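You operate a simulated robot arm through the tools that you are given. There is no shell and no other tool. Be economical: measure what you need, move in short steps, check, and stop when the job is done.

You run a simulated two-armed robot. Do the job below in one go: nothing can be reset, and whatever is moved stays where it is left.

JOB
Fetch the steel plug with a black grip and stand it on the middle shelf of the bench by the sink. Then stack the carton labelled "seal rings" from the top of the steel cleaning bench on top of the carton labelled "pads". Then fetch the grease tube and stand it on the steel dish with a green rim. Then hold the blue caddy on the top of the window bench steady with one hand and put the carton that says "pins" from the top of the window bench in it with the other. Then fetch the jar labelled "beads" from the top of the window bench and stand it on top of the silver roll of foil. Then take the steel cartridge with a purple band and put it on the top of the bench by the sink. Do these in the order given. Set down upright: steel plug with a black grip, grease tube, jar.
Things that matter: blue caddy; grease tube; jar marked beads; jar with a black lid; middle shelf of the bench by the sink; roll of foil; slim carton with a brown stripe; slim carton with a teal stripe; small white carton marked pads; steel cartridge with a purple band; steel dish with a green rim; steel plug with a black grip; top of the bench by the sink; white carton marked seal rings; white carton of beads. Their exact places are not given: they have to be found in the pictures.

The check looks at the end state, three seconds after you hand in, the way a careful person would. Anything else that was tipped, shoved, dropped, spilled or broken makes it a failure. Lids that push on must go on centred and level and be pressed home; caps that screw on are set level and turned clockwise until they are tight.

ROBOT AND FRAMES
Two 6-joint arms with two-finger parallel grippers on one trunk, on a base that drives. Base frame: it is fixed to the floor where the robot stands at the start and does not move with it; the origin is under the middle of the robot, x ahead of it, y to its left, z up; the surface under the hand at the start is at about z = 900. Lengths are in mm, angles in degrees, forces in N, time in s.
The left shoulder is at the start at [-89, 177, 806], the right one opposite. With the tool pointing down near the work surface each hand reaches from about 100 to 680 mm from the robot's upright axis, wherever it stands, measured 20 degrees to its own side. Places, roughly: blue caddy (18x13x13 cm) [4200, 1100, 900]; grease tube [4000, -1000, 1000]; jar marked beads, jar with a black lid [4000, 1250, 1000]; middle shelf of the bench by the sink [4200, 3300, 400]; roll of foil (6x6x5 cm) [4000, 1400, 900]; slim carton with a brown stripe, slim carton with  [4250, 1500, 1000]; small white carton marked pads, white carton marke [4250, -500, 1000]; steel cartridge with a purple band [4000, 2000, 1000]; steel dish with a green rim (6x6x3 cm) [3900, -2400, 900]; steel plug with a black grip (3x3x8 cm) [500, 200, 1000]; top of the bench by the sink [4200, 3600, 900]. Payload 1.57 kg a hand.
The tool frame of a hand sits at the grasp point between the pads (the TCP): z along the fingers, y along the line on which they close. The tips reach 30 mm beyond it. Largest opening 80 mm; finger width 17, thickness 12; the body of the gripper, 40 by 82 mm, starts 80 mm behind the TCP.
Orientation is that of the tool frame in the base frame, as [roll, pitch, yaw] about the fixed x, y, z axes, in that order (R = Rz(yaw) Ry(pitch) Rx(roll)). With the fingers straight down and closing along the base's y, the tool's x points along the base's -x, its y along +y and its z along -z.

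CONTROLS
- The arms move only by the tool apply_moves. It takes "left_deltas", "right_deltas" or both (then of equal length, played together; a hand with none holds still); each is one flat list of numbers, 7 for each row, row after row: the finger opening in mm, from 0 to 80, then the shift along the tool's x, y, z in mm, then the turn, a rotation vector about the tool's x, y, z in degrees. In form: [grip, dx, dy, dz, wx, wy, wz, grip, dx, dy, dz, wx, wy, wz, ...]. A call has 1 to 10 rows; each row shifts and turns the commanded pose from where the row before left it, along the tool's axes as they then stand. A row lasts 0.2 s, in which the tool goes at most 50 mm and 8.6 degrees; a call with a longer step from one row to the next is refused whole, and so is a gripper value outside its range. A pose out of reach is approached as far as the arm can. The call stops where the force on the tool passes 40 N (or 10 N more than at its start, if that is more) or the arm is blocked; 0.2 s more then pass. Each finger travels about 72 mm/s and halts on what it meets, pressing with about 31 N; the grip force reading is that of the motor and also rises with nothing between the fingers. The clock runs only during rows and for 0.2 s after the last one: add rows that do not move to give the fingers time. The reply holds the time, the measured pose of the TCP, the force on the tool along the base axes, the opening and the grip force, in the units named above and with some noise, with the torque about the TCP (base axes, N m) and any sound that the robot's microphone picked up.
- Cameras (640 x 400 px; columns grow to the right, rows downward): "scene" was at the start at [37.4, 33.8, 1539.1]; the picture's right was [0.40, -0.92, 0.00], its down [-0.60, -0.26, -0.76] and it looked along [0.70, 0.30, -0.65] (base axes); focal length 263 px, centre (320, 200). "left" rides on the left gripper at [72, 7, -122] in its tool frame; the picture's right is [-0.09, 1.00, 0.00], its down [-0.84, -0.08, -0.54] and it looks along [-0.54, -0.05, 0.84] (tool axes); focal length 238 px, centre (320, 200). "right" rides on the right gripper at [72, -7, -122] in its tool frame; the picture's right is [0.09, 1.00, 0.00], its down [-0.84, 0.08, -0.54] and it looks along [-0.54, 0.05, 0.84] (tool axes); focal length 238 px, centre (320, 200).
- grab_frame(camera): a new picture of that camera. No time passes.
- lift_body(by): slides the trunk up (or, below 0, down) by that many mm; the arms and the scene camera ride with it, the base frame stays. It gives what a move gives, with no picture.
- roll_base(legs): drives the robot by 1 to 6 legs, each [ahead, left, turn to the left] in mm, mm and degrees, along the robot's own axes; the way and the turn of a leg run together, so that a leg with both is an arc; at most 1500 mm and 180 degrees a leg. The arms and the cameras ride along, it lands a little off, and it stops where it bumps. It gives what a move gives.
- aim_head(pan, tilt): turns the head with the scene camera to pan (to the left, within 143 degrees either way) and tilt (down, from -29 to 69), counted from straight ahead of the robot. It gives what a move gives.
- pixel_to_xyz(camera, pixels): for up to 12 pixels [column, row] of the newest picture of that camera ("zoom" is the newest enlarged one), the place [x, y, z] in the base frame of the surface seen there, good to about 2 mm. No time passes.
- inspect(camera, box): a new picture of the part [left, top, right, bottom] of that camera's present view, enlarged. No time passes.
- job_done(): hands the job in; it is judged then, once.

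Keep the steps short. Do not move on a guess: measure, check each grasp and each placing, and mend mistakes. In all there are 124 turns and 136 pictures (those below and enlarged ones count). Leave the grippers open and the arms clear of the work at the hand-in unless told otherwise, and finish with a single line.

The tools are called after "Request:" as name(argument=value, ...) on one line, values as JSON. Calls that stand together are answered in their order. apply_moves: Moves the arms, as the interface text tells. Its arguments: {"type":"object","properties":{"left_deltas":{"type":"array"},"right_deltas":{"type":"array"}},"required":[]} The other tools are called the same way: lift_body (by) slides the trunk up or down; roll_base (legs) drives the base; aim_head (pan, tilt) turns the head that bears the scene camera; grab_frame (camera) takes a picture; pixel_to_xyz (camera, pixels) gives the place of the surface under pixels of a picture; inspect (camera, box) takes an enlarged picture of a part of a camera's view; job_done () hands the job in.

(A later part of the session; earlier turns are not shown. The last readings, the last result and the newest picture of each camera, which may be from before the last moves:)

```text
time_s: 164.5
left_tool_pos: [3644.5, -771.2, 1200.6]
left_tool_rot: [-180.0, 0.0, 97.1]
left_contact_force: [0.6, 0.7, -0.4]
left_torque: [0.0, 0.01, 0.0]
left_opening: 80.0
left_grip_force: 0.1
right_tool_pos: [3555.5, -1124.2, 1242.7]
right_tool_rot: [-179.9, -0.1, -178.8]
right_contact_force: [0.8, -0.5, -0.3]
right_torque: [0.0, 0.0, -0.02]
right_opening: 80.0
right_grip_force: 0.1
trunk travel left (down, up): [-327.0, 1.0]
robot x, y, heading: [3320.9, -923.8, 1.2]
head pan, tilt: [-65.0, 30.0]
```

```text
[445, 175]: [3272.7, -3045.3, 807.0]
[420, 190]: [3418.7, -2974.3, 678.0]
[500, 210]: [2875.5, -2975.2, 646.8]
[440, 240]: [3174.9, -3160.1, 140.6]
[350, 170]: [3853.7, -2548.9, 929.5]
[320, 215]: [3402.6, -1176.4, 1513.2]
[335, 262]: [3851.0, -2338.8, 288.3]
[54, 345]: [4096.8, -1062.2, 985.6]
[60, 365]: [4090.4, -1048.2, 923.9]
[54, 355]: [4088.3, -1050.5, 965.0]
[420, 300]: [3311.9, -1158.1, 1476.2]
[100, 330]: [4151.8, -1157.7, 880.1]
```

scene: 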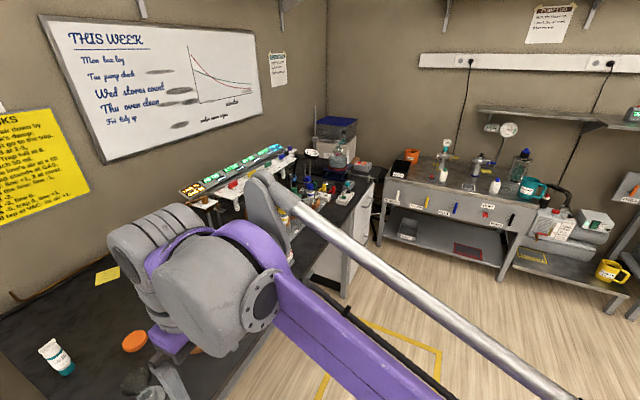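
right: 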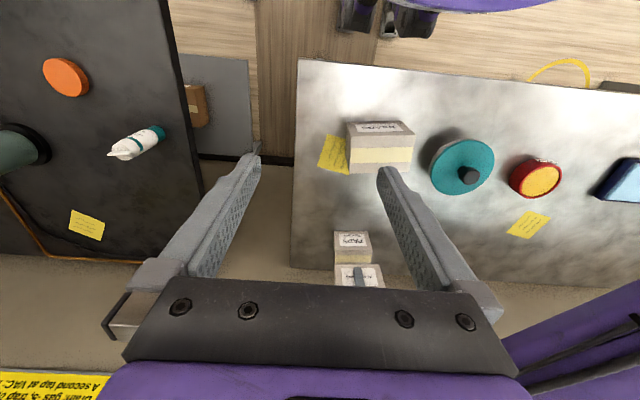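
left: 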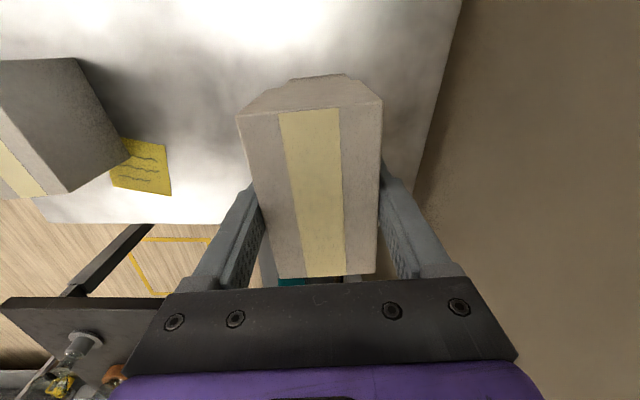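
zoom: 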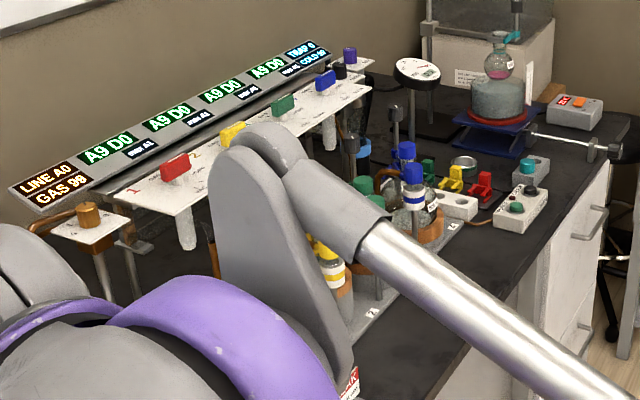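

The tube stands at about (4093, -1052) with its top near z 1000. I'll move in for the right arm.

Request:
roll_base(legs=[[0, 60, -1.1], [240, 0, 0]])

Request:
grab_frame(camera="right")

Request:
aim_head(pan=-15, tilt=40)

Request:
grab_frame(camera="scene")

```text
time_s: 167.1
left_tool_pos: [3885.0, -691.9, 1200.6]
left_tool_rot: [179.8, -0.2, 95.8]
left_contact_force: [-0.2, -0.3, 0.3]
left_torque: [0.01, 0.0, -0.04]
left_opening: 79.9
left_grip_force: 0.1
right_tool_pos: [3788.7, -1043.2, 1243.7]
right_tool_rot: [179.9, 0.1, -180.0]
right_contact_force: [0.2, 0.2, 0.7]
right_torque: [-0.04, -0.03, 0.02]
right_opening: 80.1
right_grip_force: 0.0
trunk travel left (down, up): [-327.0, 1.0]
robot x, y, heading: [3561.8, -841.6, 0.0]
head pan, tilt: [-65.0, 30.0]
```

```text
82 pictures are left
```

right: 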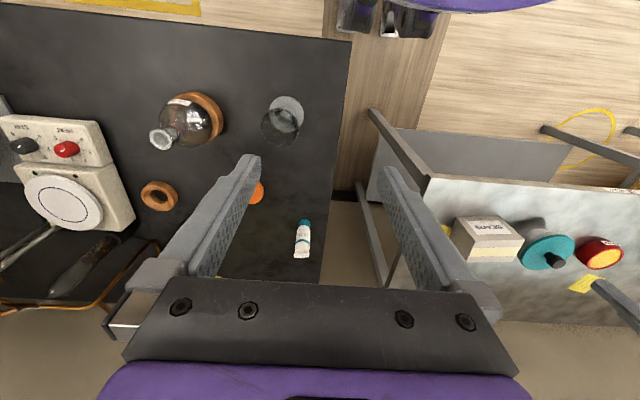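

```text
time_s: 168.3
left_tool_pos: [3884.1, -688.3, 1201.4]
left_tool_rot: [-180.0, 0.0, 95.9]
left_contact_force: [0.5, 1.2, 0.8]
left_torque: [0.01, 0.01, -0.03]
left_opening: 80.0
left_grip_force: 0.1
right_tool_pos: [3791.1, -1039.5, 1243.1]
right_tool_rot: [-180.0, 0.0, -179.9]
right_contact_force: [-0.6, -0.4, -1.1]
right_torque: [-0.03, 0.01, 0.02]
right_opening: 80.2
right_grip_force: 0.0
trunk travel left (down, up): [-327.0, 1.0]
robot x, y, heading: [3561.8, -839.0, 0.2]
head pan, tilt: [-15.0, 40.0]
```

```text
81 pictures are left
```

scene: 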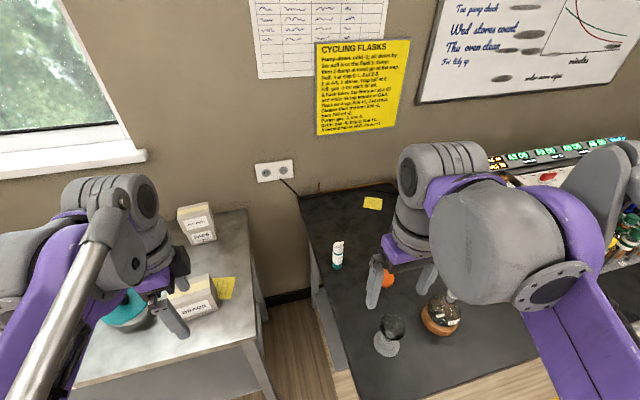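

Request:
inspect(camera="right", box=[260, 200, 340, 280])

Request:
pixel_to_xyz(camera="zoom", pixels=[[360, 165], [350, 220], [340, 300], [335, 420], [340, 470], [290, 440], [385, 440], [340, 380], [310, 350], [375, 350]])

Request:
inspect(camera="scene", box=[310, 220, 390, 290])

Request:
pixel_to_xyz(camera="scene", pixels=[[388, 340], [388, 320], [387, 278], [445, 300], [338, 245], [336, 265]])

```text
5.00 times, centred on (300, 240) of right
```

zoom: 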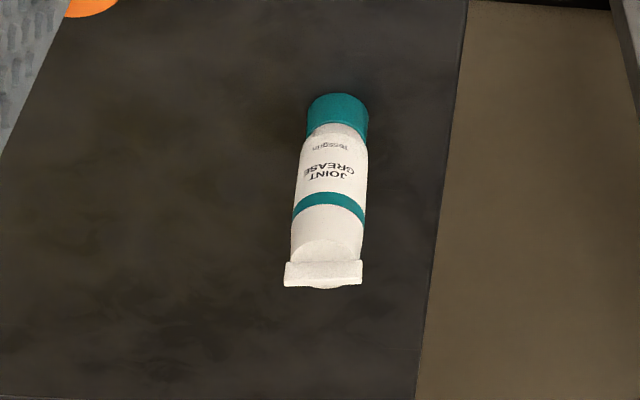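

```text
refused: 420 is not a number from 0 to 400
```

```text
5.71 times, centred on (350, 255) of scene
```

zoom: 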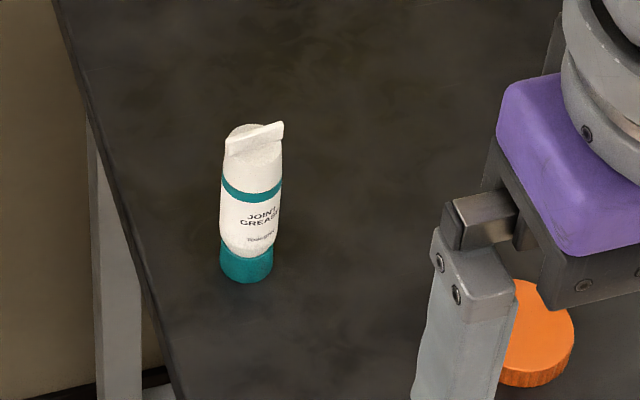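

```text
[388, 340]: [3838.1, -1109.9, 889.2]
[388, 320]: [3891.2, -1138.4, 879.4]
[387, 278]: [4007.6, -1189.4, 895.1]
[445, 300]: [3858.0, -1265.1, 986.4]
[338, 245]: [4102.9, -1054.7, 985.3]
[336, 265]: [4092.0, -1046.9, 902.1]
```

Request:
pixel_to_xyz(camera="zoom", pixels=[[228, 145], [284, 125], [255, 130], [250, 125], [250, 270], [225, 265], [270, 265], [250, 200], [222, 200], [280, 200]])

```text
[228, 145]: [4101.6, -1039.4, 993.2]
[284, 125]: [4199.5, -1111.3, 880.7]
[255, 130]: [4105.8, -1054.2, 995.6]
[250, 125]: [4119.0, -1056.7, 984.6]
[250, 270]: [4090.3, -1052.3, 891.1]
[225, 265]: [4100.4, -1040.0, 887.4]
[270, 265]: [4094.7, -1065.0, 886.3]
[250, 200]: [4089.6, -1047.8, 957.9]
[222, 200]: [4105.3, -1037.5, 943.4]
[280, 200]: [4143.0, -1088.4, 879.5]
```

The tube axis is at (4104, -1052), z 880–996, with the crimp along y. I'll move the right hand above it.

Request:
apply_moves(right_deltas=[80, -39, -1.5, 10, 0, 0, 0, 80, -39, -1.5, 20, 0, 0, 0, 80, -39, -1.5, 28, 0, 0, 0, 80, -39, -1.5, 28, 0, 0, 0, 80, -39, -1.5, 28, 0, 0, 0, 70, -39, -1.5, 28, 0, 0, 0, 60, -39, -1.5, 28, 0, 0, 0, 60, -39, -1.5, 10, 0, 0, 0, 60, 0, 0, 0, 0, 0, 0])

Request:
grab_frame(camera="right")

```text
time_s: 170.3
left_tool_pos: [3882.9, -689.4, 1200.9]
left_tool_rot: [179.9, -0.1, 95.9]
left_contact_force: [-0.4, -0.6, -0.6]
left_torque: [-0.02, -0.02, -0.02]
left_opening: 79.9
left_grip_force: 0.1
right_tool_pos: [4101.3, -1050.6, 1064.8]
right_tool_rot: [180.0, 0.1, -180.0]
right_contact_force: [0.0, -0.3, -0.1]
right_torque: [0.0, 0.01, -0.02]
right_opening: 60.0
right_grip_force: 0.1
trunk travel left (down, up): [-327.0, 1.0]
robot x, y, heading: [3561.7, -838.1, -0.4]
head pan, tilt: [-15.0, 40.0]
```

```text
78 pictures are left
```

right: 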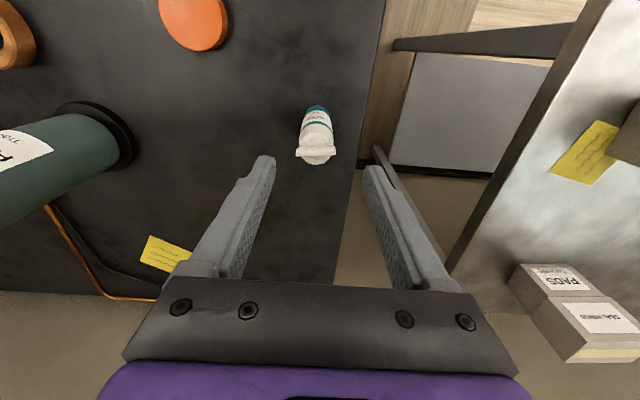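

Request:
pixel_to_xyz(camera="right", pixels=[[316, 150], [316, 158], [298, 150], [334, 150], [317, 107], [305, 125], [332, 125]])

```text
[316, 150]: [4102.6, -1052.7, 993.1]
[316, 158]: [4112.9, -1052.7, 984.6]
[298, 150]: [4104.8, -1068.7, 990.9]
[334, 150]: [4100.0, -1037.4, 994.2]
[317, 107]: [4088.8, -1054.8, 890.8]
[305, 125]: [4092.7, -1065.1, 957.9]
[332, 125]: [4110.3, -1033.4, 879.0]
```

Request:
apply_moves(right_deltas=[60, -2, -2, 0, 0, 0, 0, 60, 0, 0, 40, 0, 0, 0, 60, 0, 0, 40, 0, 0, 0, 60, 0, 0, 42, 0, 0, 0, 60, 0, 0, 0, 0, 0, 0, 40, 0, 0, 0, 0, 0, 0, 20, 0, 0, 0, 0, 0, 0, 15, 0, 0, 0, 0, 0, 0, 15, 0, 0, 0, 0, 0, 0])

Request:
grab_frame(camera="right")

```text
time_s: 172.3
left_tool_pos: [3886.1, -688.9, 1200.9]
left_tool_rot: [180.0, 0.0, 95.8]
left_contact_force: [0.2, 0.2, -0.3]
left_torque: [0.01, 0.02, 0.01]
left_opening: 79.9
left_grip_force: 0.1
right_tool_pos: [4102.6, -1053.9, 944.2]
right_tool_rot: [-179.9, 0.0, 179.9]
right_contact_force: [0.1, 0.2, 0.1]
right_torque: [0.02, 0.02, 0.04]
right_opening: 32.9
right_grip_force: 31.4
trunk travel left (down, up): [-327.0, 1.0]
robot x, y, heading: [3561.7, -838.7, -0.2]
head pan, tilt: [-15.0, 40.0]
```

```text
77 pictures are left
```

right: 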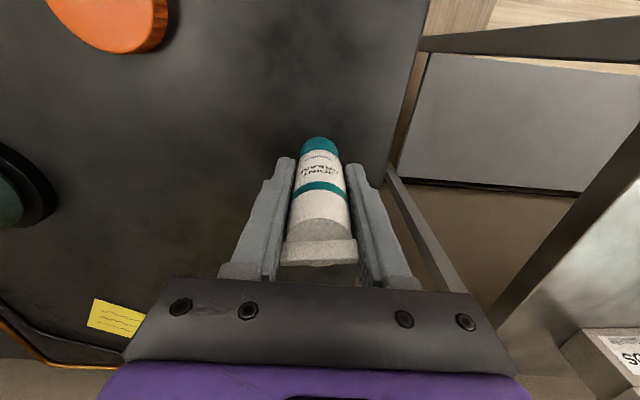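

The tube is held at 33 mm. I'll lift, retract, back off, then drive right to the dish.

Request:
apply_moves(right_deltas=[15, 0, 0, -20, 0, 0, 0, 15, 0, 0, -40, 0, 0, 0, 15, 0, 0, -45, 0, 0, 0, 15, 35, 0, -28, 0, 0, 0, 15, 35, 0, -28, 0, 0, 0, 15, 35, 0, -28, 0, 0, 0, 15, 35, 0, -28, 0, 0, 0, 15, 40, 0, -20, 0, 0, 0, 15, 40, 0, -20, 0, 0, 0, 15, 40, 0, -20, 0, 0, 0])

Request:
roll_base(legs=[[-260, 0, 0], [0, -700, 0], [0, -700, 0]])

Request:
aim_head(pan=5, tilt=35)

Request:
grab_frame(camera="scene")

Request:
grab_frame(camera="right")

```text
time_s: 174.5
left_tool_pos: [3883.9, -689.0, 1201.0]
left_tool_rot: [179.9, 0.0, 95.9]
left_contact_force: [0.0, -0.4, -0.2]
left_torque: [0.03, -0.02, -0.01]
left_opening: 80.1
left_grip_force: 0.0
right_tool_pos: [3840.8, -1056.9, 1216.8]
right_tool_rot: [179.9, 0.1, 180.0]
right_contact_force: [0.8, -0.5, -1.2]
right_torque: [-0.01, -0.02, 0.0]
right_opening: 33.0
right_grip_force: 31.0
trunk travel left (down, up): [-327.0, 1.0]
robot x, y, heading: [3561.2, -835.3, 0.1]
head pan, tilt: [-15.0, 40.0]
```

```text
time_s: 188.7
left_tool_pos: [3624.5, -2092.2, 1201.5]
left_tool_rot: [180.0, 0.0, 96.2]
left_contact_force: [-0.6, 0.7, 0.8]
left_torque: [0.02, 0.04, 0.01]
left_opening: 80.1
left_grip_force: 0.0
right_tool_pos: [3585.9, -2460.3, 1217.0]
right_tool_rot: [180.0, 0.0, -179.7]
right_contact_force: [-0.1, -0.4, -0.5]
right_torque: [0.0, 0.06, 0.01]
right_opening: 32.9
right_grip_force: 31.4
trunk travel left (down, up): [-327.0, 1.0]
robot x, y, heading: [3297.7, -2237.5, 0.4]
head pan, tilt: [-15.0, 40.0]
```

```text
time_s: 189.6
left_tool_pos: [3624.8, -2091.9, 1200.8]
left_tool_rot: [-179.9, 0.0, 96.2]
left_contact_force: [-0.2, 0.6, 0.7]
left_torque: [0.01, -0.02, 0.03]
left_opening: 80.2
left_grip_force: 0.1
right_tool_pos: [3585.4, -2459.3, 1216.9]
right_tool_rot: [179.9, 0.0, -179.7]
right_contact_force: [0.2, 0.2, 0.3]
right_torque: [-0.01, 0.02, -0.01]
right_opening: 32.8
right_grip_force: 31.4
trunk travel left (down, up): [-327.0, 1.0]
robot x, y, heading: [3301.5, -2240.8, 0.4]
head pan, tilt: [5.0, 35.0]
```

```text
76 pictures are left
```

scene: 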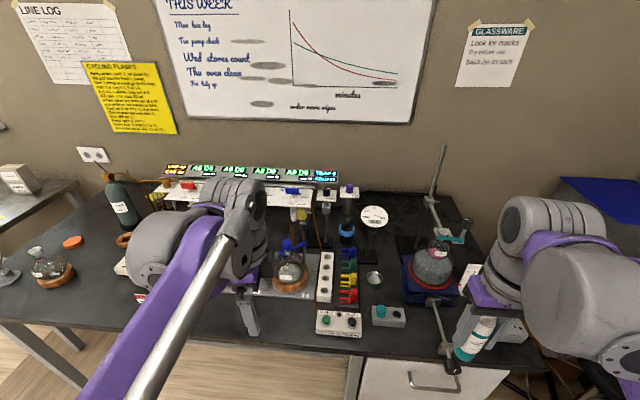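

```text
75 pictures are left
```

right: 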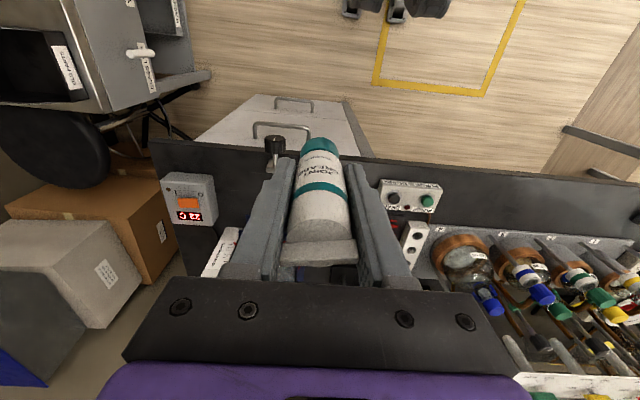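

The dish looks to be at scene (373,279), so I'll enlarge and measure there.

Request:
inspect(camera="scene", box=[310, 200, 470, 340])

Request:
pixel_to_xyz(camera="scene", pixels=[[373, 279], [367, 279], [380, 279], [373, 273], [374, 286], [347, 297], [388, 318], [347, 254], [372, 216], [405, 270], [420, 310], [384, 312]])

```text
2.86 times, centred on (390, 270) of scene
```

zoom: 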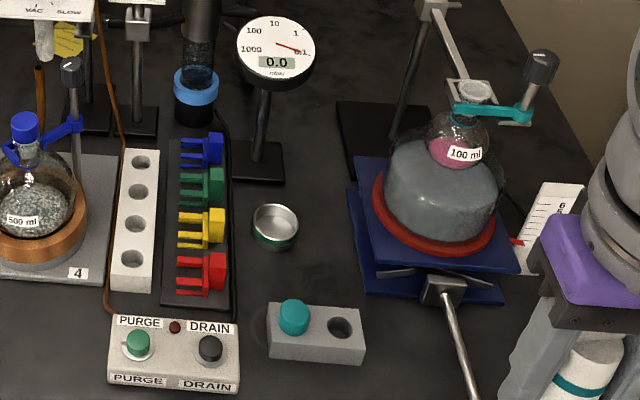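

```text
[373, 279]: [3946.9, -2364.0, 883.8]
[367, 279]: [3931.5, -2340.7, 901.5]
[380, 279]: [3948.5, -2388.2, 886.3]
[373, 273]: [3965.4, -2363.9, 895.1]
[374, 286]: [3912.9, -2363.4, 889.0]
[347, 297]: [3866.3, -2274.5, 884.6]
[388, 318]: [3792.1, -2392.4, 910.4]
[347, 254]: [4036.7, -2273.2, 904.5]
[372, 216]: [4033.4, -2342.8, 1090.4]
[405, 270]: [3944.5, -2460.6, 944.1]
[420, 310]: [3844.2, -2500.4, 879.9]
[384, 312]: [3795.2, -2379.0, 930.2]
```

The dish is confirmed, centred at about (3942, -2363), with rim z≈901 and floor z≈885. I'll check tall neighbours and draw the left hand back.

Request:
pixel_to_xyz(camera="zoom", pixels=[[275, 50], [245, 50], [312, 60], [470, 90], [525, 115], [540, 65], [440, 10], [260, 205], [297, 215], [275, 245], [276, 210], [225, 150]])

Request:
apply_moves(left_deltas=[80, 0, -35, 0, 0, 0, 0, 80, 0, -35, 0, 0, 0, 0, 80, 0, -35, 0, 0, 0, 0])

Request:
roll_base(legs=[[0, 60, -0.4], [160, 0, 0]])

Request:
grab_frame(camera="scene")

```text
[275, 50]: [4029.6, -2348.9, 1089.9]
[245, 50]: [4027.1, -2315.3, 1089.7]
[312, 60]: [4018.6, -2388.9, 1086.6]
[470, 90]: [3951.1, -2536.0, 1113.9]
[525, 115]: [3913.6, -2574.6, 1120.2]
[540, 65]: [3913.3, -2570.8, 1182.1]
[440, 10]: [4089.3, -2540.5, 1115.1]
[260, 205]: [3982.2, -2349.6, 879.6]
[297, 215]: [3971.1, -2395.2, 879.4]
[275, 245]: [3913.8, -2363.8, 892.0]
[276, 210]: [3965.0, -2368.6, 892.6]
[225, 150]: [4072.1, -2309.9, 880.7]
```

```text
time_s: 190.4
left_tool_pos: [3519.9, -2100.4, 1201.5]
left_tool_rot: [180.0, 0.0, 96.2]
left_contact_force: [0.5, -1.3, -0.4]
left_torque: [0.0, -0.01, -0.01]
left_opening: 79.8
left_grip_force: 0.0
right_tool_pos: [3584.3, -2459.0, 1217.6]
right_tool_rot: [-179.9, 0.1, -179.7]
right_contact_force: [0.2, -0.3, -0.7]
right_torque: [-0.01, 0.0, 0.02]
right_opening: 32.7
right_grip_force: 31.0
trunk travel left (down, up): [-327.0, 1.0]
robot x, y, heading: [3303.1, -2243.5, 0.5]
head pan, tilt: [5.0, 35.0]
```

```text
time_s: 192.6
left_tool_pos: [3678.0, -2042.6, 1201.2]
left_tool_rot: [-180.0, 0.0, 96.2]
left_contact_force: [-0.5, -0.2, 0.0]
left_torque: [0.0, 0.03, -0.01]
left_opening: 80.1
left_grip_force: 0.1
right_tool_pos: [3742.0, -2401.0, 1216.3]
right_tool_rot: [180.0, -0.1, -179.8]
right_contact_force: [0.2, -0.1, -0.5]
right_torque: [-0.02, 0.05, 0.04]
right_opening: 32.7
right_grip_force: 30.3
trunk travel left (down, up): [-327.0, 1.0]
robot x, y, heading: [3462.9, -2180.3, 0.1]
head pan, tilt: [5.0, 35.0]
```

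```text
73 pictures are left
```

scene: 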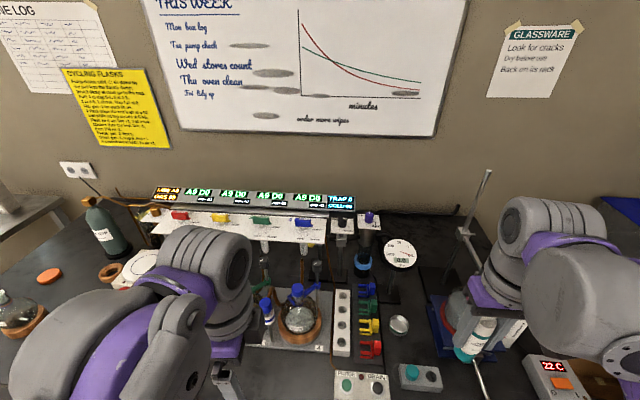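

Request:
inspect(camera="scene", box=[376, 300, 424, 350])

Request:
pixel_to_xyz(camera="scene", pixels=[[390, 325], [409, 325], [399, 316], [399, 335], [399, 325], [389, 322], [408, 322], [398, 314], [398, 332]])

Request:
apply_moves(right_deltas=[15, -33, 6, 0, 0, 0, 0, 15, -33, 6, 0, 0, 0, 0, 15, -33, 6, 0, 0, 0, 0, 15, -33, 6, 0, 0, 0, 0, 15, -33, 6, 0, 0, 0, 0, 15, -33, 6, 0, 0, 0, 0, 15, 0, 0, 0, 0, 0, 0])

Request:
grab_frame(camera="right")

```text
8.00 times, centred on (400, 325) of scene
```

zoom: 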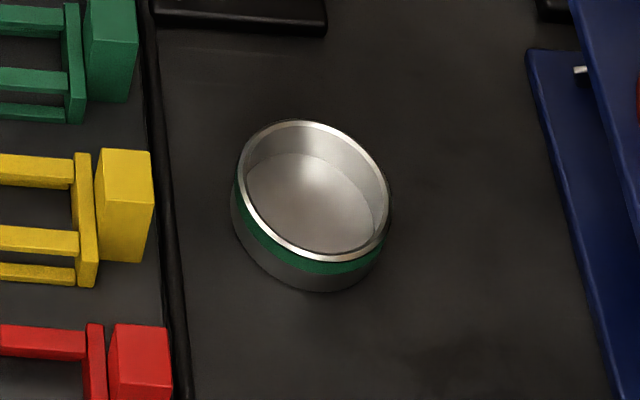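

```text
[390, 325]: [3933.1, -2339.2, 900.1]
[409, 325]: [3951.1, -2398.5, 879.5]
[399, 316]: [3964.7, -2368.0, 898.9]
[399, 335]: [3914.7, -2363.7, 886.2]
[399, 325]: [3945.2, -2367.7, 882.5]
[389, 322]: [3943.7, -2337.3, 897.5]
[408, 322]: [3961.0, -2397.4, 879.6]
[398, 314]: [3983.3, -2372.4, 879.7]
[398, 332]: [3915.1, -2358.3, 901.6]
```

```text
time_s: 194.2
left_tool_pos: [3679.2, -2040.7, 1201.2]
left_tool_rot: [-180.0, 0.0, 96.0]
left_contact_force: [0.3, 0.2, -0.5]
left_torque: [0.0, -0.04, -0.02]
left_opening: 80.0
left_grip_force: 0.0
right_tool_pos: [3940.2, -2364.0, 1217.9]
right_tool_rot: [-179.9, 0.1, -179.7]
right_contact_force: [1.1, 0.6, -0.4]
right_torque: [0.0, -0.03, -0.01]
right_opening: 32.9
right_grip_force: 30.6
trunk travel left (down, up): [-327.0, 1.0]
robot x, y, heading: [3460.8, -2182.2, 0.1]
head pan, tilt: [5.0, 35.0]
```

```text
71 pictures are left
```

right: 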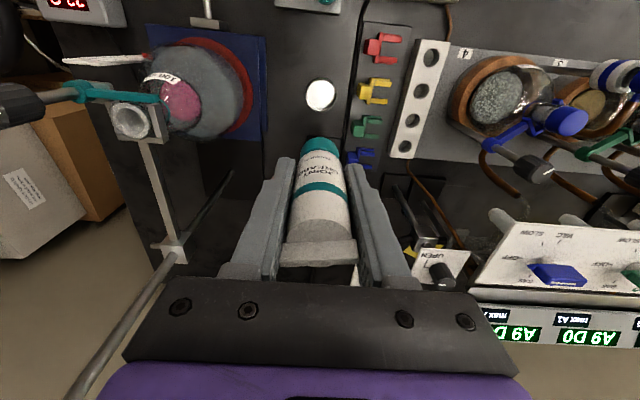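

Request:
inspect(camera="right", box=[296, 70, 344, 118])

Request:
pixel_to_xyz(camera="right", pixels=[[306, 95], [334, 94], [320, 80], [320, 108], [320, 94], [308, 95], [332, 95]])

```text
8.33 times, centred on (320, 94) of right
```

zoom: 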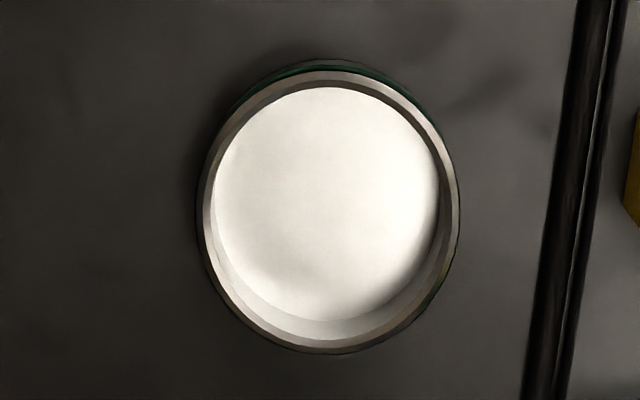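

```text
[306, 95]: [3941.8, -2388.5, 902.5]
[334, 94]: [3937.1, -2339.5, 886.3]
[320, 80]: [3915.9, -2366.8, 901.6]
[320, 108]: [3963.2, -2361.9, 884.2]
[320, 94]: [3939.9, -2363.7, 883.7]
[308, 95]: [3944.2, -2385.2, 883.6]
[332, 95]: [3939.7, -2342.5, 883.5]
```

The dish floor centre is at (3940, -2364, 883.6), directly below the tube. I'll descend, stopping short to check.

Request:
apply_moves(right_deltas=[15, 0, 0, 44, 0, 0, 0, 15, 0, 0, 44, 0, 0, 0, 15, 0, 0, 44, 0, 0, 0, 15, 0, 0, 44, 0, 0, 0, 15, 0, 0, 40, 0, 0, 0, 15, 0, 0, 20, 0, 0, 0, 15, 0, 0, 0, 0, 0, 0])

Request:
grab_frame(camera="right")

Request:
inspect(camera="scene", box=[340, 240, 460, 350])

```text
time_s: 195.8
left_tool_pos: [3679.7, -2041.4, 1201.5]
left_tool_rot: [179.9, 0.0, 96.1]
left_contact_force: [-0.2, -0.1, -0.1]
left_torque: [-0.01, -0.03, -0.02]
left_opening: 79.9
left_grip_force: 0.1
right_tool_pos: [3941.5, -2368.6, 979.8]
right_tool_rot: [179.9, 0.0, -179.7]
right_contact_force: [0.3, 0.2, -0.4]
right_torque: [0.02, 0.02, 0.01]
right_opening: 33.1
right_grip_force: 31.2
trunk travel left (down, up): [-327.0, 1.0]
robot x, y, heading: [3455.3, -2183.4, 0.1]
head pan, tilt: [5.0, 35.0]
```

```text
69 pictures are left
```

right: 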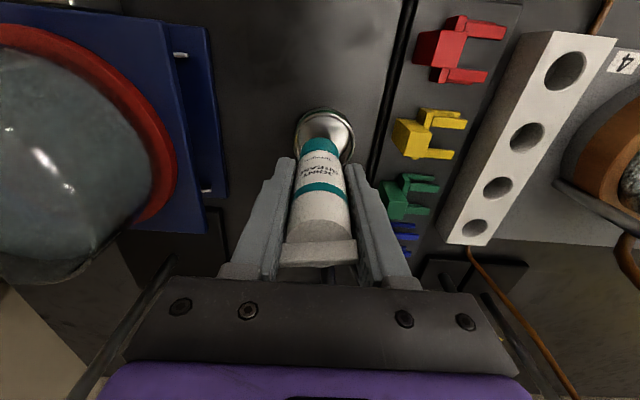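

```text
3.64 times, centred on (400, 295) of scene
```

zoom: 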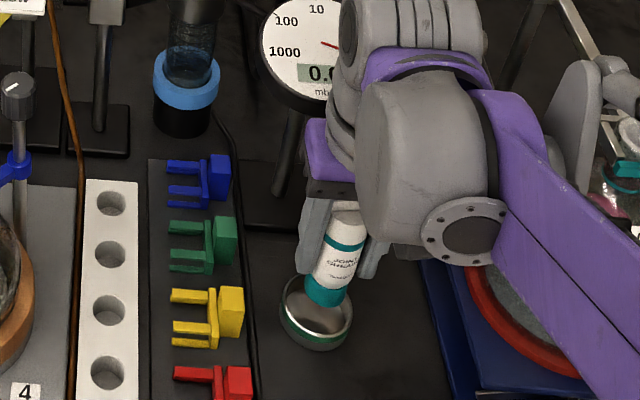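

Request:
apply_moves(right_deltas=[15, 1, 4, 0, 0, 0, 0, 15, 0, 0, 15, 0, 0, 0, 15, 0, 0, 11, 0, 0, 0, 15, 0, 0, 3, 0, 0, 0, 15, 0, 0, 1, 0, 0, 0, 15, 0, 0, 1, 0, 0, 0, 15, 0, 0, 0, 0, 0, 0])

Request:
grab_frame(camera="right")

```text
time_s: 197.4
left_tool_pos: [3679.5, -2042.3, 1201.9]
left_tool_rot: [-180.0, -0.1, 96.1]
left_contact_force: [0.5, -0.2, 0.2]
left_torque: [0.02, 0.0, 0.0]
left_opening: 80.2
left_grip_force: 0.0
right_tool_pos: [3940.1, -2359.4, 949.2]
right_tool_rot: [-180.0, 0.0, -179.8]
right_contact_force: [0.6, 0.1, -0.7]
right_torque: [0.01, 0.0, -0.01]
right_opening: 32.4
right_grip_force: 31.2
trunk travel left (down, up): [-327.0, 1.0]
robot x, y, heading: [3460.4, -2183.8, 0.3]
head pan, tilt: [5.0, 35.0]
```

```text
67 pictures are left
```

right: 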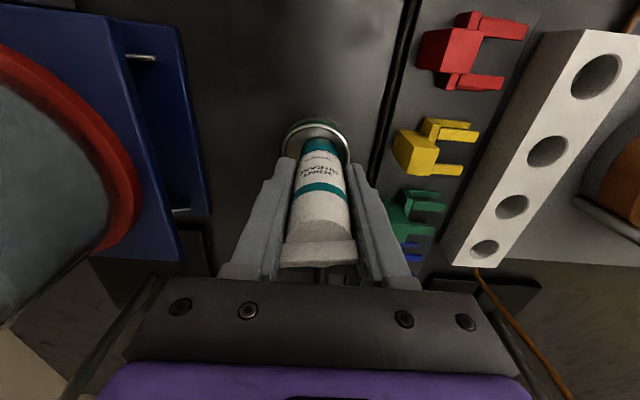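

The cap looks about 4 mm toward +y of the dish centre. I'll correct that and lower to contact.

Request:
apply_moves(right_deltas=[15, 0, -3.5, 0, 0, 0, 0, 15, 0, 0, 1, 0, 0, 0, 15, 0, 0, 1, 0, 0, 0, 15, 0, 0, 1, 0, 0, 0, 15, 0, 0, 1, 0, 0, 0, 15, 0, 0, 0, 0, 0, 0])

Request:
inspect(camera="right", box=[260, 100, 380, 200])

```text
time_s: 198.8
left_tool_pos: [3678.4, -2041.4, 1202.1]
left_tool_rot: [179.9, 0.0, 96.0]
left_contact_force: [-0.6, -0.9, 0.0]
left_torque: [0.0, 0.0, 0.0]
left_opening: 80.0
left_grip_force: 0.2
right_tool_pos: [3940.6, -2362.3, 946.4]
right_tool_rot: [180.0, 0.0, -179.9]
right_contact_force: [-1.0, 1.6, 17.7]
right_torque: [0.05, -0.04, -0.04]
right_opening: 32.9
right_grip_force: 30.8
trunk travel left (down, up): [-327.0, 1.0]
robot x, y, heading: [3460.3, -2185.0, 0.1]
head pan, tilt: [5.0, 35.0]
```

```text
4.00 times, centred on (320, 150) of right
```

zoom: 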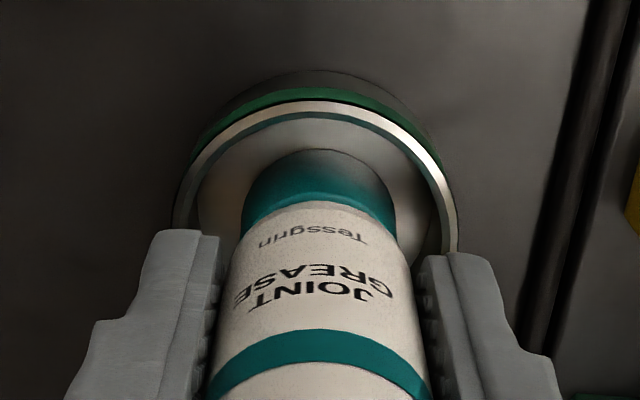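

It's resting in the dish, centred. I'll release gently and rise.

Request:
apply_moves(right_deltas=[15, 0, 0, -1.2, 0, 0, 0, 40, 0, 0, 0, 0, 0, 0, 56, 0, 0, 0, 0, 0, 0, 56, 0, 0, 0, 0, 0, 0, 56, 0, 0, -25, 0, 0, 0, 56, 0, 0, -45, 0, 0, 0, 56, 0, 0, -45, 0, 0, 0, 56, 0, 0, -45, 0, 0, 0, 56, 0, 0, -45, 0, 0, 0, 56, 0, 0, -45, 0, 0, 0])

Request:
grab_frame(camera="right")

```text
time_s: 201.0
left_tool_pos: [3680.0, -2041.8, 1200.7]
left_tool_rot: [180.0, 0.0, 96.1]
left_contact_force: [0.0, 0.0, -0.6]
left_torque: [0.01, -0.06, 0.0]
left_opening: 80.1
left_grip_force: 0.1
right_tool_pos: [3940.8, -2361.9, 1197.7]
right_tool_rot: [-180.0, 0.1, -179.8]
right_contact_force: [0.2, 0.3, 0.3]
right_torque: [0.01, 0.01, 0.03]
right_opening: 56.0
right_grip_force: 0.1
trunk travel left (down, up): [-327.0, 1.0]
robot x, y, heading: [3459.1, -2177.7, -0.1]
head pan, tilt: [5.0, 35.0]
```

```text
65 pictures are left
```

right: 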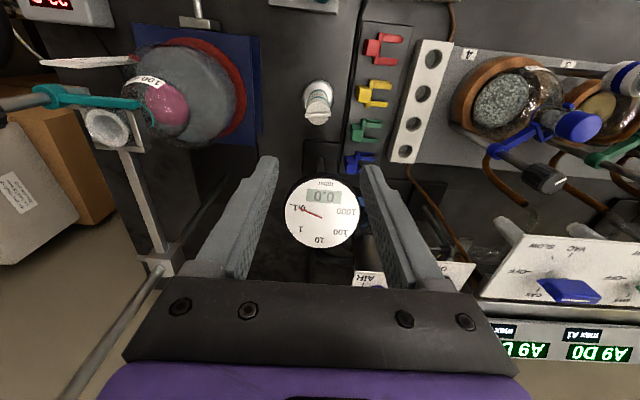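

The tube stands in the dish. I'll retract and drive left to the window bench.

Request:
apply_moves(right_deltas=[80, 40, 0, 0, 0, 0, 0, 80, 40, 0, 0, 0, 0, 0, 80, 40, 0, 0, 0, 0, 0, 80, 40, 0, 0, 0, 0, 0, 80, 40, 0, 0, 0, 0, 0])

Request:
roll_base(legs=[[-200, 0, 0], [0, 1100, 0], [0, 1100, 0], [0, 1100, 0]])

Request:
aim_head(pan=0, tilt=30)

Request:
grab_frame(camera="scene")

```text
time_s: 202.2
left_tool_pos: [3678.4, -2042.3, 1201.4]
left_tool_rot: [179.8, 0.0, 96.1]
left_contact_force: [-0.7, 1.0, 0.7]
left_torque: [-0.01, -0.04, 0.03]
left_opening: 80.3
left_grip_force: 0.1
right_tool_pos: [3738.2, -2362.1, 1196.4]
right_tool_rot: [-180.0, 0.1, -179.9]
right_contact_force: [-0.5, -0.1, -0.4]
right_torque: [-0.01, -0.03, -0.03]
right_opening: 80.0
right_grip_force: 0.1
trunk travel left (down, up): [-327.0, 1.0]
robot x, y, heading: [3461.4, -2179.1, -0.1]
head pan, tilt: [5.0, 35.0]
```

```text
time_s: 232.8
left_tool_pos: [3539.3, 1309.1, 1201.8]
left_tool_rot: [180.0, 0.0, 95.2]
left_contact_force: [-0.9, -0.3, -0.1]
left_torque: [0.03, 0.0, 0.01]
left_opening: 79.8
left_grip_force: 0.0
right_tool_pos: [3595.6, 985.4, 1195.7]
right_tool_rot: [179.9, 0.0, 179.2]
right_contact_force: [-1.0, 0.3, -0.4]
right_torque: [0.0, -0.01, 0.04]
right_opening: 80.1
right_grip_force: 0.0
trunk travel left (down, up): [-327.0, 1.0]
robot x, y, heading: [3315.7, 1168.3, -1.0]
head pan, tilt: [5.0, 35.0]
```

```text
time_s: 233.5
left_tool_pos: [3539.6, 1307.4, 1201.3]
left_tool_rot: [-180.0, 0.0, 95.1]
left_contact_force: [-0.2, -0.4, -0.1]
left_torque: [-0.02, 0.03, 0.0]
left_opening: 79.9
left_grip_force: 0.1
right_tool_pos: [3593.9, 985.4, 1196.4]
right_tool_rot: [-180.0, 0.0, 179.2]
right_contact_force: [0.0, -0.8, -0.3]
right_torque: [-0.02, 0.01, 0.05]
right_opening: 80.0
right_grip_force: 0.1
trunk travel left (down, up): [-327.0, 1.0]
robot x, y, heading: [3317.0, 1171.3, -1.0]
head pan, tilt: [0.0, 30.0]
```

```text
64 pictures are left
```

scene: 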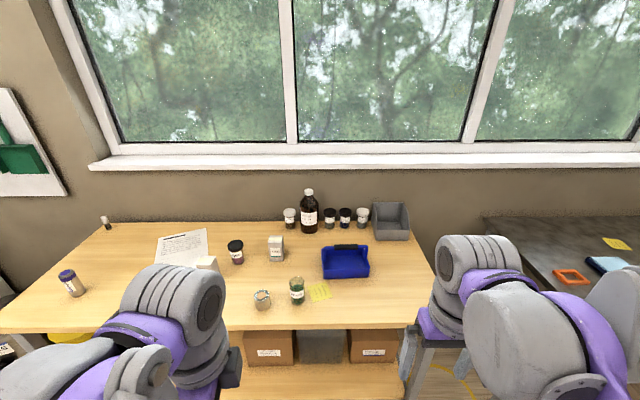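

Request:
inspect(camera="scene", box=[185, 200, 385, 330])

Request:
pixel_to_xyz(camera="scene", pixels=[[276, 240], [276, 255], [205, 262], [236, 245], [297, 283], [297, 298], [262, 293], [262, 302], [345, 248], [345, 280], [72, 285], [320, 305]])

Request:
inspect(camera="scene", box=[40, 250, 120, 310])

```text
3.08 times, centred on (285, 265) of scene
```

zoom: 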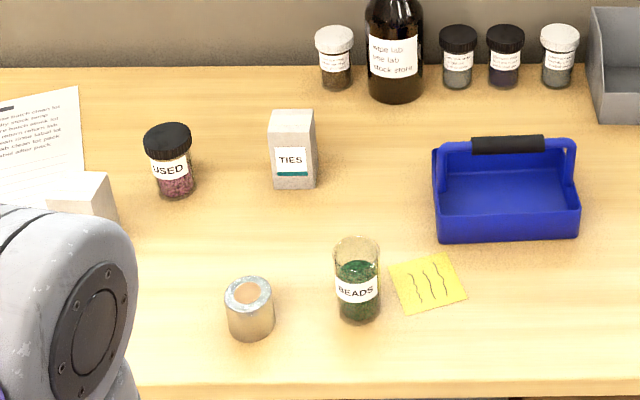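

```text
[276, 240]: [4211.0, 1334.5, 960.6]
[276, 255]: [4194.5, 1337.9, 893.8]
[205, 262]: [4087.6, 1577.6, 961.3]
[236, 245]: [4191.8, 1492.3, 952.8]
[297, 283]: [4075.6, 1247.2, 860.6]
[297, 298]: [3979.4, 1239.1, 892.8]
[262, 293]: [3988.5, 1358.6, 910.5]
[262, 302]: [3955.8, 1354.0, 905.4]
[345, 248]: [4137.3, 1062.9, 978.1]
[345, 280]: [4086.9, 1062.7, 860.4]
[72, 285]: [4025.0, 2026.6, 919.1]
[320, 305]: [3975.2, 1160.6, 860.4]
```

```text
6.67 times, centred on (80, 280) of scene
```

zoom: 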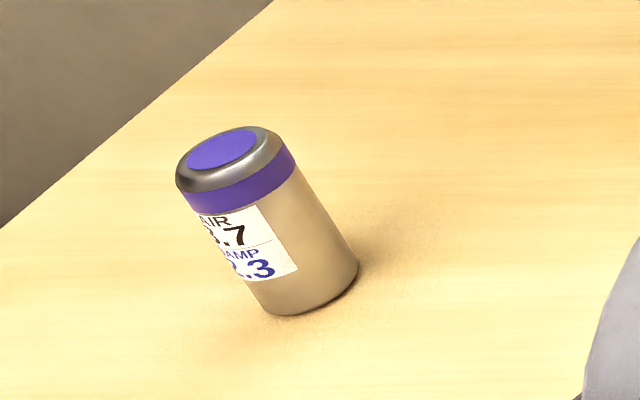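

Surface z is 860. The "ties" carton is the teal one, so "pins" should be the one partly hidden at (205,265). I'll move in and look with both hand cameras.

Request:
roll_base(legs=[[0, 80, 1.0], [290, 0, 0]])

Request:
grab_frame(camera="left")

Request:
grab_frame(camera="right")

Request:
grab_frame(camera="scene")

```text
time_s: 236.5
left_tool_pos: [3827.4, 1391.5, 1201.3]
left_tool_rot: [-180.0, 0.0, 95.9]
left_contact_force: [-0.7, -0.3, -0.1]
left_torque: [0.02, 0.01, 0.01]
left_opening: 79.8
left_grip_force: 0.0
right_tool_pos: [3885.5, 1070.3, 1195.3]
right_tool_rot: [-180.0, 0.0, -179.9]
right_contact_force: [-0.6, 0.4, -0.7]
right_torque: [0.03, 0.01, 0.01]
right_opening: 79.8
right_grip_force: 0.0
trunk travel left (down, up): [-327.0, 1.0]
robot x, y, heading: [3607.9, 1249.4, 0.0]
head pan, tilt: [0.0, 30.0]
```

```text
61 pictures are left
```

left: 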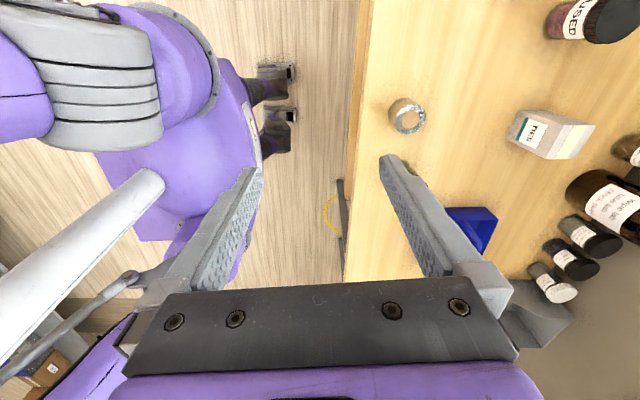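

```text
60 pictures are left
```

right: 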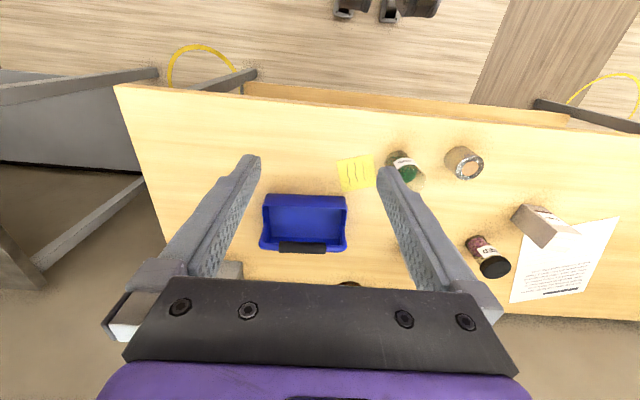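

```text
59 pictures are left
```

scene: 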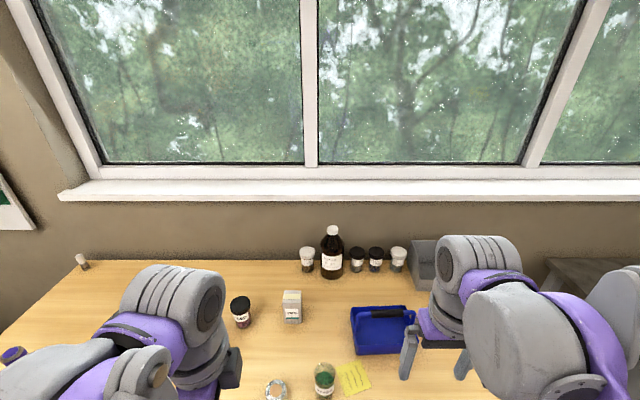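

Request:
inspect(camera="right", box=[490, 185, 610, 275])

Request:
pixel_to_xyz(camera="zoom", pixels=[[150, 100], [215, 120], [285, 140], [460, 275], [370, 290], [480, 240], [300, 240], [120, 190], [310, 330]])

Request:
inspect(camera="right", box=[240, 170, 370, 270])

Request:
pixel_to_xyz(camera="zoom", pixels=[[125, 135], [518, 140], [100, 360], [530, 350], [320, 160], [320, 270], [200, 320], [310, 365], [410, 365], [320, 125], [120, 250], [520, 250]])

```text
4.44 times, centred on (550, 230) of right
```

zoom: 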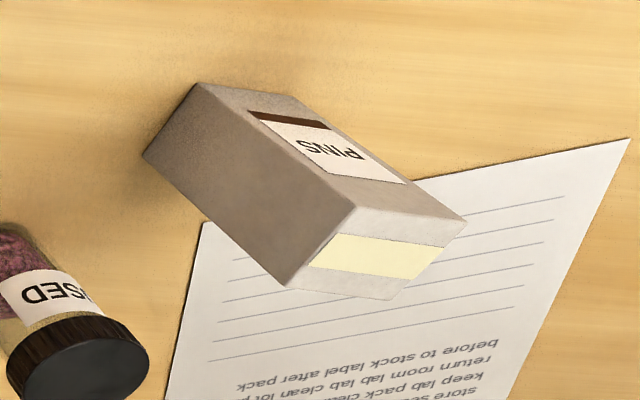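

```text
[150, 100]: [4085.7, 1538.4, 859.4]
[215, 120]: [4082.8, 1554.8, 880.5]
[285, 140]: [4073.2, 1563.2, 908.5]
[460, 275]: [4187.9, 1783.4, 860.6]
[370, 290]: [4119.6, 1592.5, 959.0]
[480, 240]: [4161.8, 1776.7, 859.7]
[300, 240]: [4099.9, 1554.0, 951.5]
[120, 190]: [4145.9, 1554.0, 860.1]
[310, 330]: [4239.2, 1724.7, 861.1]
```

```text
4.00 times, centred on (305, 220) of right
```

zoom: 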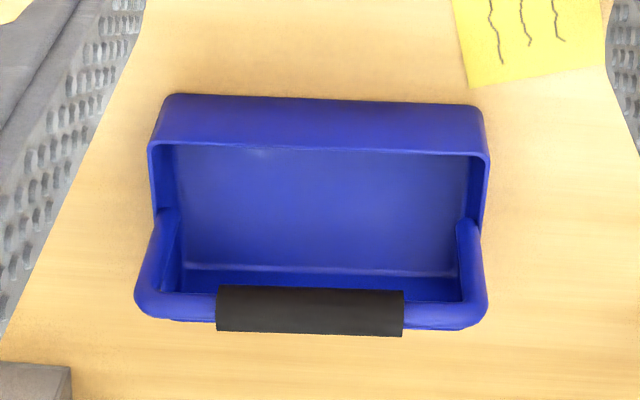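

```text
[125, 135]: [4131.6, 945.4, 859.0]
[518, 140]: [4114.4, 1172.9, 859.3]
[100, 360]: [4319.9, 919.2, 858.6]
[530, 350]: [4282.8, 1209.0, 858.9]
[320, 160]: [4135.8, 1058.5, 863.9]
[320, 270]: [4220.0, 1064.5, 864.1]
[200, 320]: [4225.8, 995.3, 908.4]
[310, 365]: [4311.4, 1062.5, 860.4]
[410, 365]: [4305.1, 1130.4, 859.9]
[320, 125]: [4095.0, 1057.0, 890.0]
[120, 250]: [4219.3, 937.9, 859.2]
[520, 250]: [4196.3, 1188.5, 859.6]
```

Request:
inspect(camera="right", box=[540, 220, 600, 260])

Request:
pixel_to_xyz(camera="zoom", pixels=[[312, 100], [525, 128], [190, 240], [380, 275], [360, 190], [310, 140], [450, 190]])

Request:
inspect(camera="right", box=[250, 190, 360, 260])

Request:
pixel_to_xyz(camera="zoom", pixels=[[320, 97], [320, 100], [95, 95], [555, 100], [320, 330], [320, 310], [100, 200], [548, 200], [240, 330], [400, 330], [75, 290], [565, 290]])

```text
10.00 times, centred on (570, 240) of right
```

zoom: 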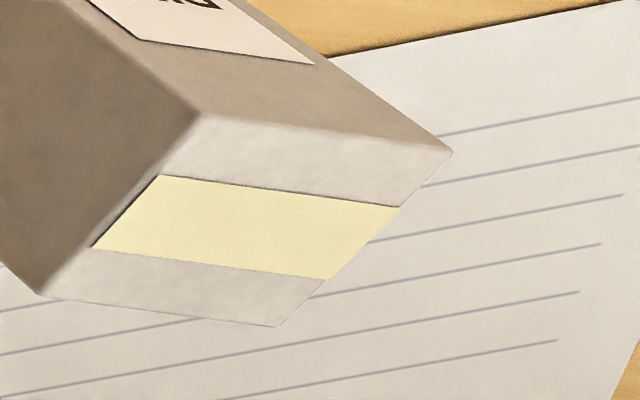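

```text
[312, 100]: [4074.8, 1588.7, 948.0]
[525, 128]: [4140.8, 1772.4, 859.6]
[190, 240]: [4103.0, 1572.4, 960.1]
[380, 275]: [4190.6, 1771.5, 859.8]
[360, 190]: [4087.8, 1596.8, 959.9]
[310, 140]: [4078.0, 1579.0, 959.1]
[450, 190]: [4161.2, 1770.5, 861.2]
```

```text
5.71 times, centred on (305, 225) of right
```

zoom: 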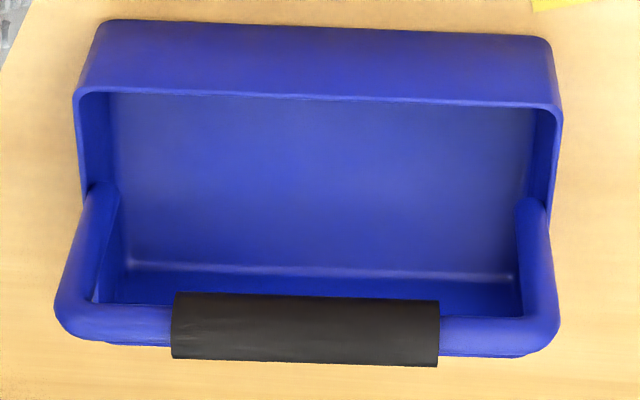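

```text
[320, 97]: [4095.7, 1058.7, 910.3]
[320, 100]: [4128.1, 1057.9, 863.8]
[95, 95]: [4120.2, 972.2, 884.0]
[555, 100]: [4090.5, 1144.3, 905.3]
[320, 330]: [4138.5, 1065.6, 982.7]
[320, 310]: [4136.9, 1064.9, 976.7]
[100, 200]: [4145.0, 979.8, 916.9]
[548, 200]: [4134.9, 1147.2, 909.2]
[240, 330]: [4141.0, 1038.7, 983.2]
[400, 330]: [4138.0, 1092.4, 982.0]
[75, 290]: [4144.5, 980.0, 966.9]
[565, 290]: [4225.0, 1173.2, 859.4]
```

PINS is confirmed: 42 (x) × 56 (y) mm, top at 960, centred at (4097, 1579). The caddy's front wall is at x≈4095 and its handle at x≈4147, so the larger opening is behind the handle. I'll move a bit closer and turn the left tool back to closing along y.

Request:
roll_base(legs=[[0, -50, 0], [60, 0, 0]])

Request:
apply_moves(left_deltas=[80, 0, 0, 0, 0, 0, -8.4, 80, 0, 0, 0, 0, 0, -8.4, 80, 0, 0, 0, 0, 0, -8.4, 80, 0, 0, 0, 0, 0, -8.4, 80, 0, 0, 0, 0, 0, -8.4, 80, 0, 0, 0, 0, 0, -8.4, 80, 0, 0, 0, 0, 0, -8.4, 80, 0, 0, 0, 0, 0, -8.4, 80, 0, 0, 0, 0, 0, -8.4, 80, 0, 0, 0, 0, 0, -8.4], right_deltas=[80, -40, -10, 0, 0, 0, 0, 80, -40, -10, 0, 0, 0, 0, 80, -40, -10, 10, 0, 0, 0, 80, -40, -10, 20, 0, 0, 0, 80, -20, -5, 30, 0, 0, 0, 80, 0, 0, 30, 0, 0, 0, 80, 0, 0, 0, 0, 0, 0, 80, 0, 0, 0, 0, 0, 0, 80, 0, 0, 0, 0, 0, 0, 80, 0, 0, 0, 0, 0, 0])

Request:
grab_frame(camera="right")

Request:
grab_frame(camera="left")

```text
time_s: 238.2
left_tool_pos: [3883.9, 1339.9, 1201.7]
left_tool_rot: [-179.9, 0.0, 96.0]
left_contact_force: [-1.2, 0.0, -0.4]
left_torque: [-0.02, -0.01, 0.0]
left_opening: 80.3
left_grip_force: 0.1
right_tool_pos: [3944.7, 1018.7, 1194.1]
right_tool_rot: [-180.0, 0.1, -179.9]
right_contact_force: [0.9, -0.5, -0.3]
right_torque: [-0.01, 0.0, 0.02]
right_opening: 80.0
right_grip_force: 0.1
trunk travel left (down, up): [-327.0, 1.0]
robot x, y, heading: [3665.5, 1201.5, -0.1]
head pan, tilt: [0.0, 30.0]
```

```text
time_s: 240.4
left_tool_pos: [3886.1, 1339.4, 1201.7]
left_tool_rot: [-179.9, 0.1, -179.9]
left_contact_force: [0.1, 0.6, -0.2]
left_torque: [-0.03, 0.01, -0.01]
left_opening: 79.6
left_grip_force: 0.0
right_tool_pos: [4127.4, 975.3, 1105.9]
right_tool_rot: [179.9, 0.0, -179.8]
right_contact_force: [-0.8, 0.8, 0.1]
right_torque: [-0.02, 0.0, 0.0]
right_opening: 80.2
right_grip_force: 0.1
trunk travel left (down, up): [-327.0, 1.0]
robot x, y, heading: [3664.9, 1201.0, -0.2]
head pan, tilt: [0.0, 30.0]
```

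```text
54 pictures are left
```

right: 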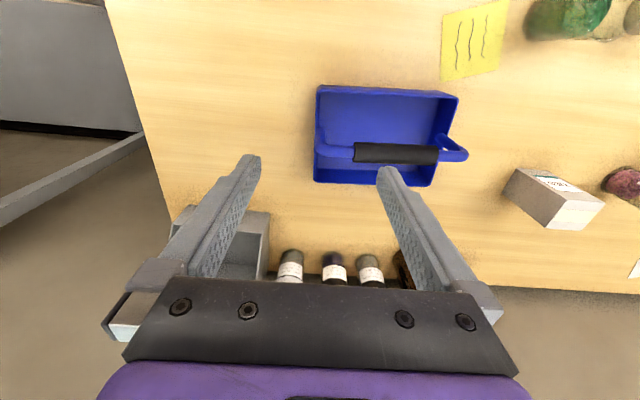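

```text
53 pictures are left
```

left: 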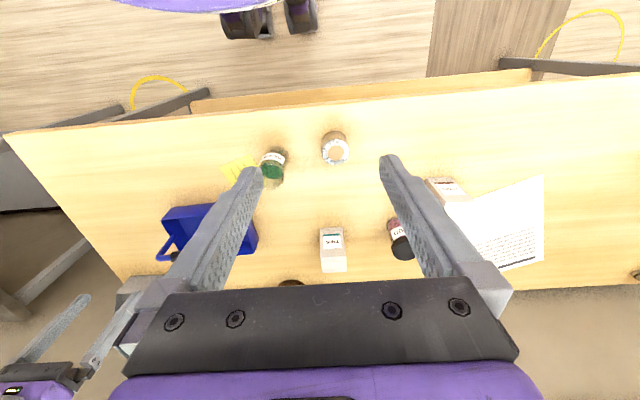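

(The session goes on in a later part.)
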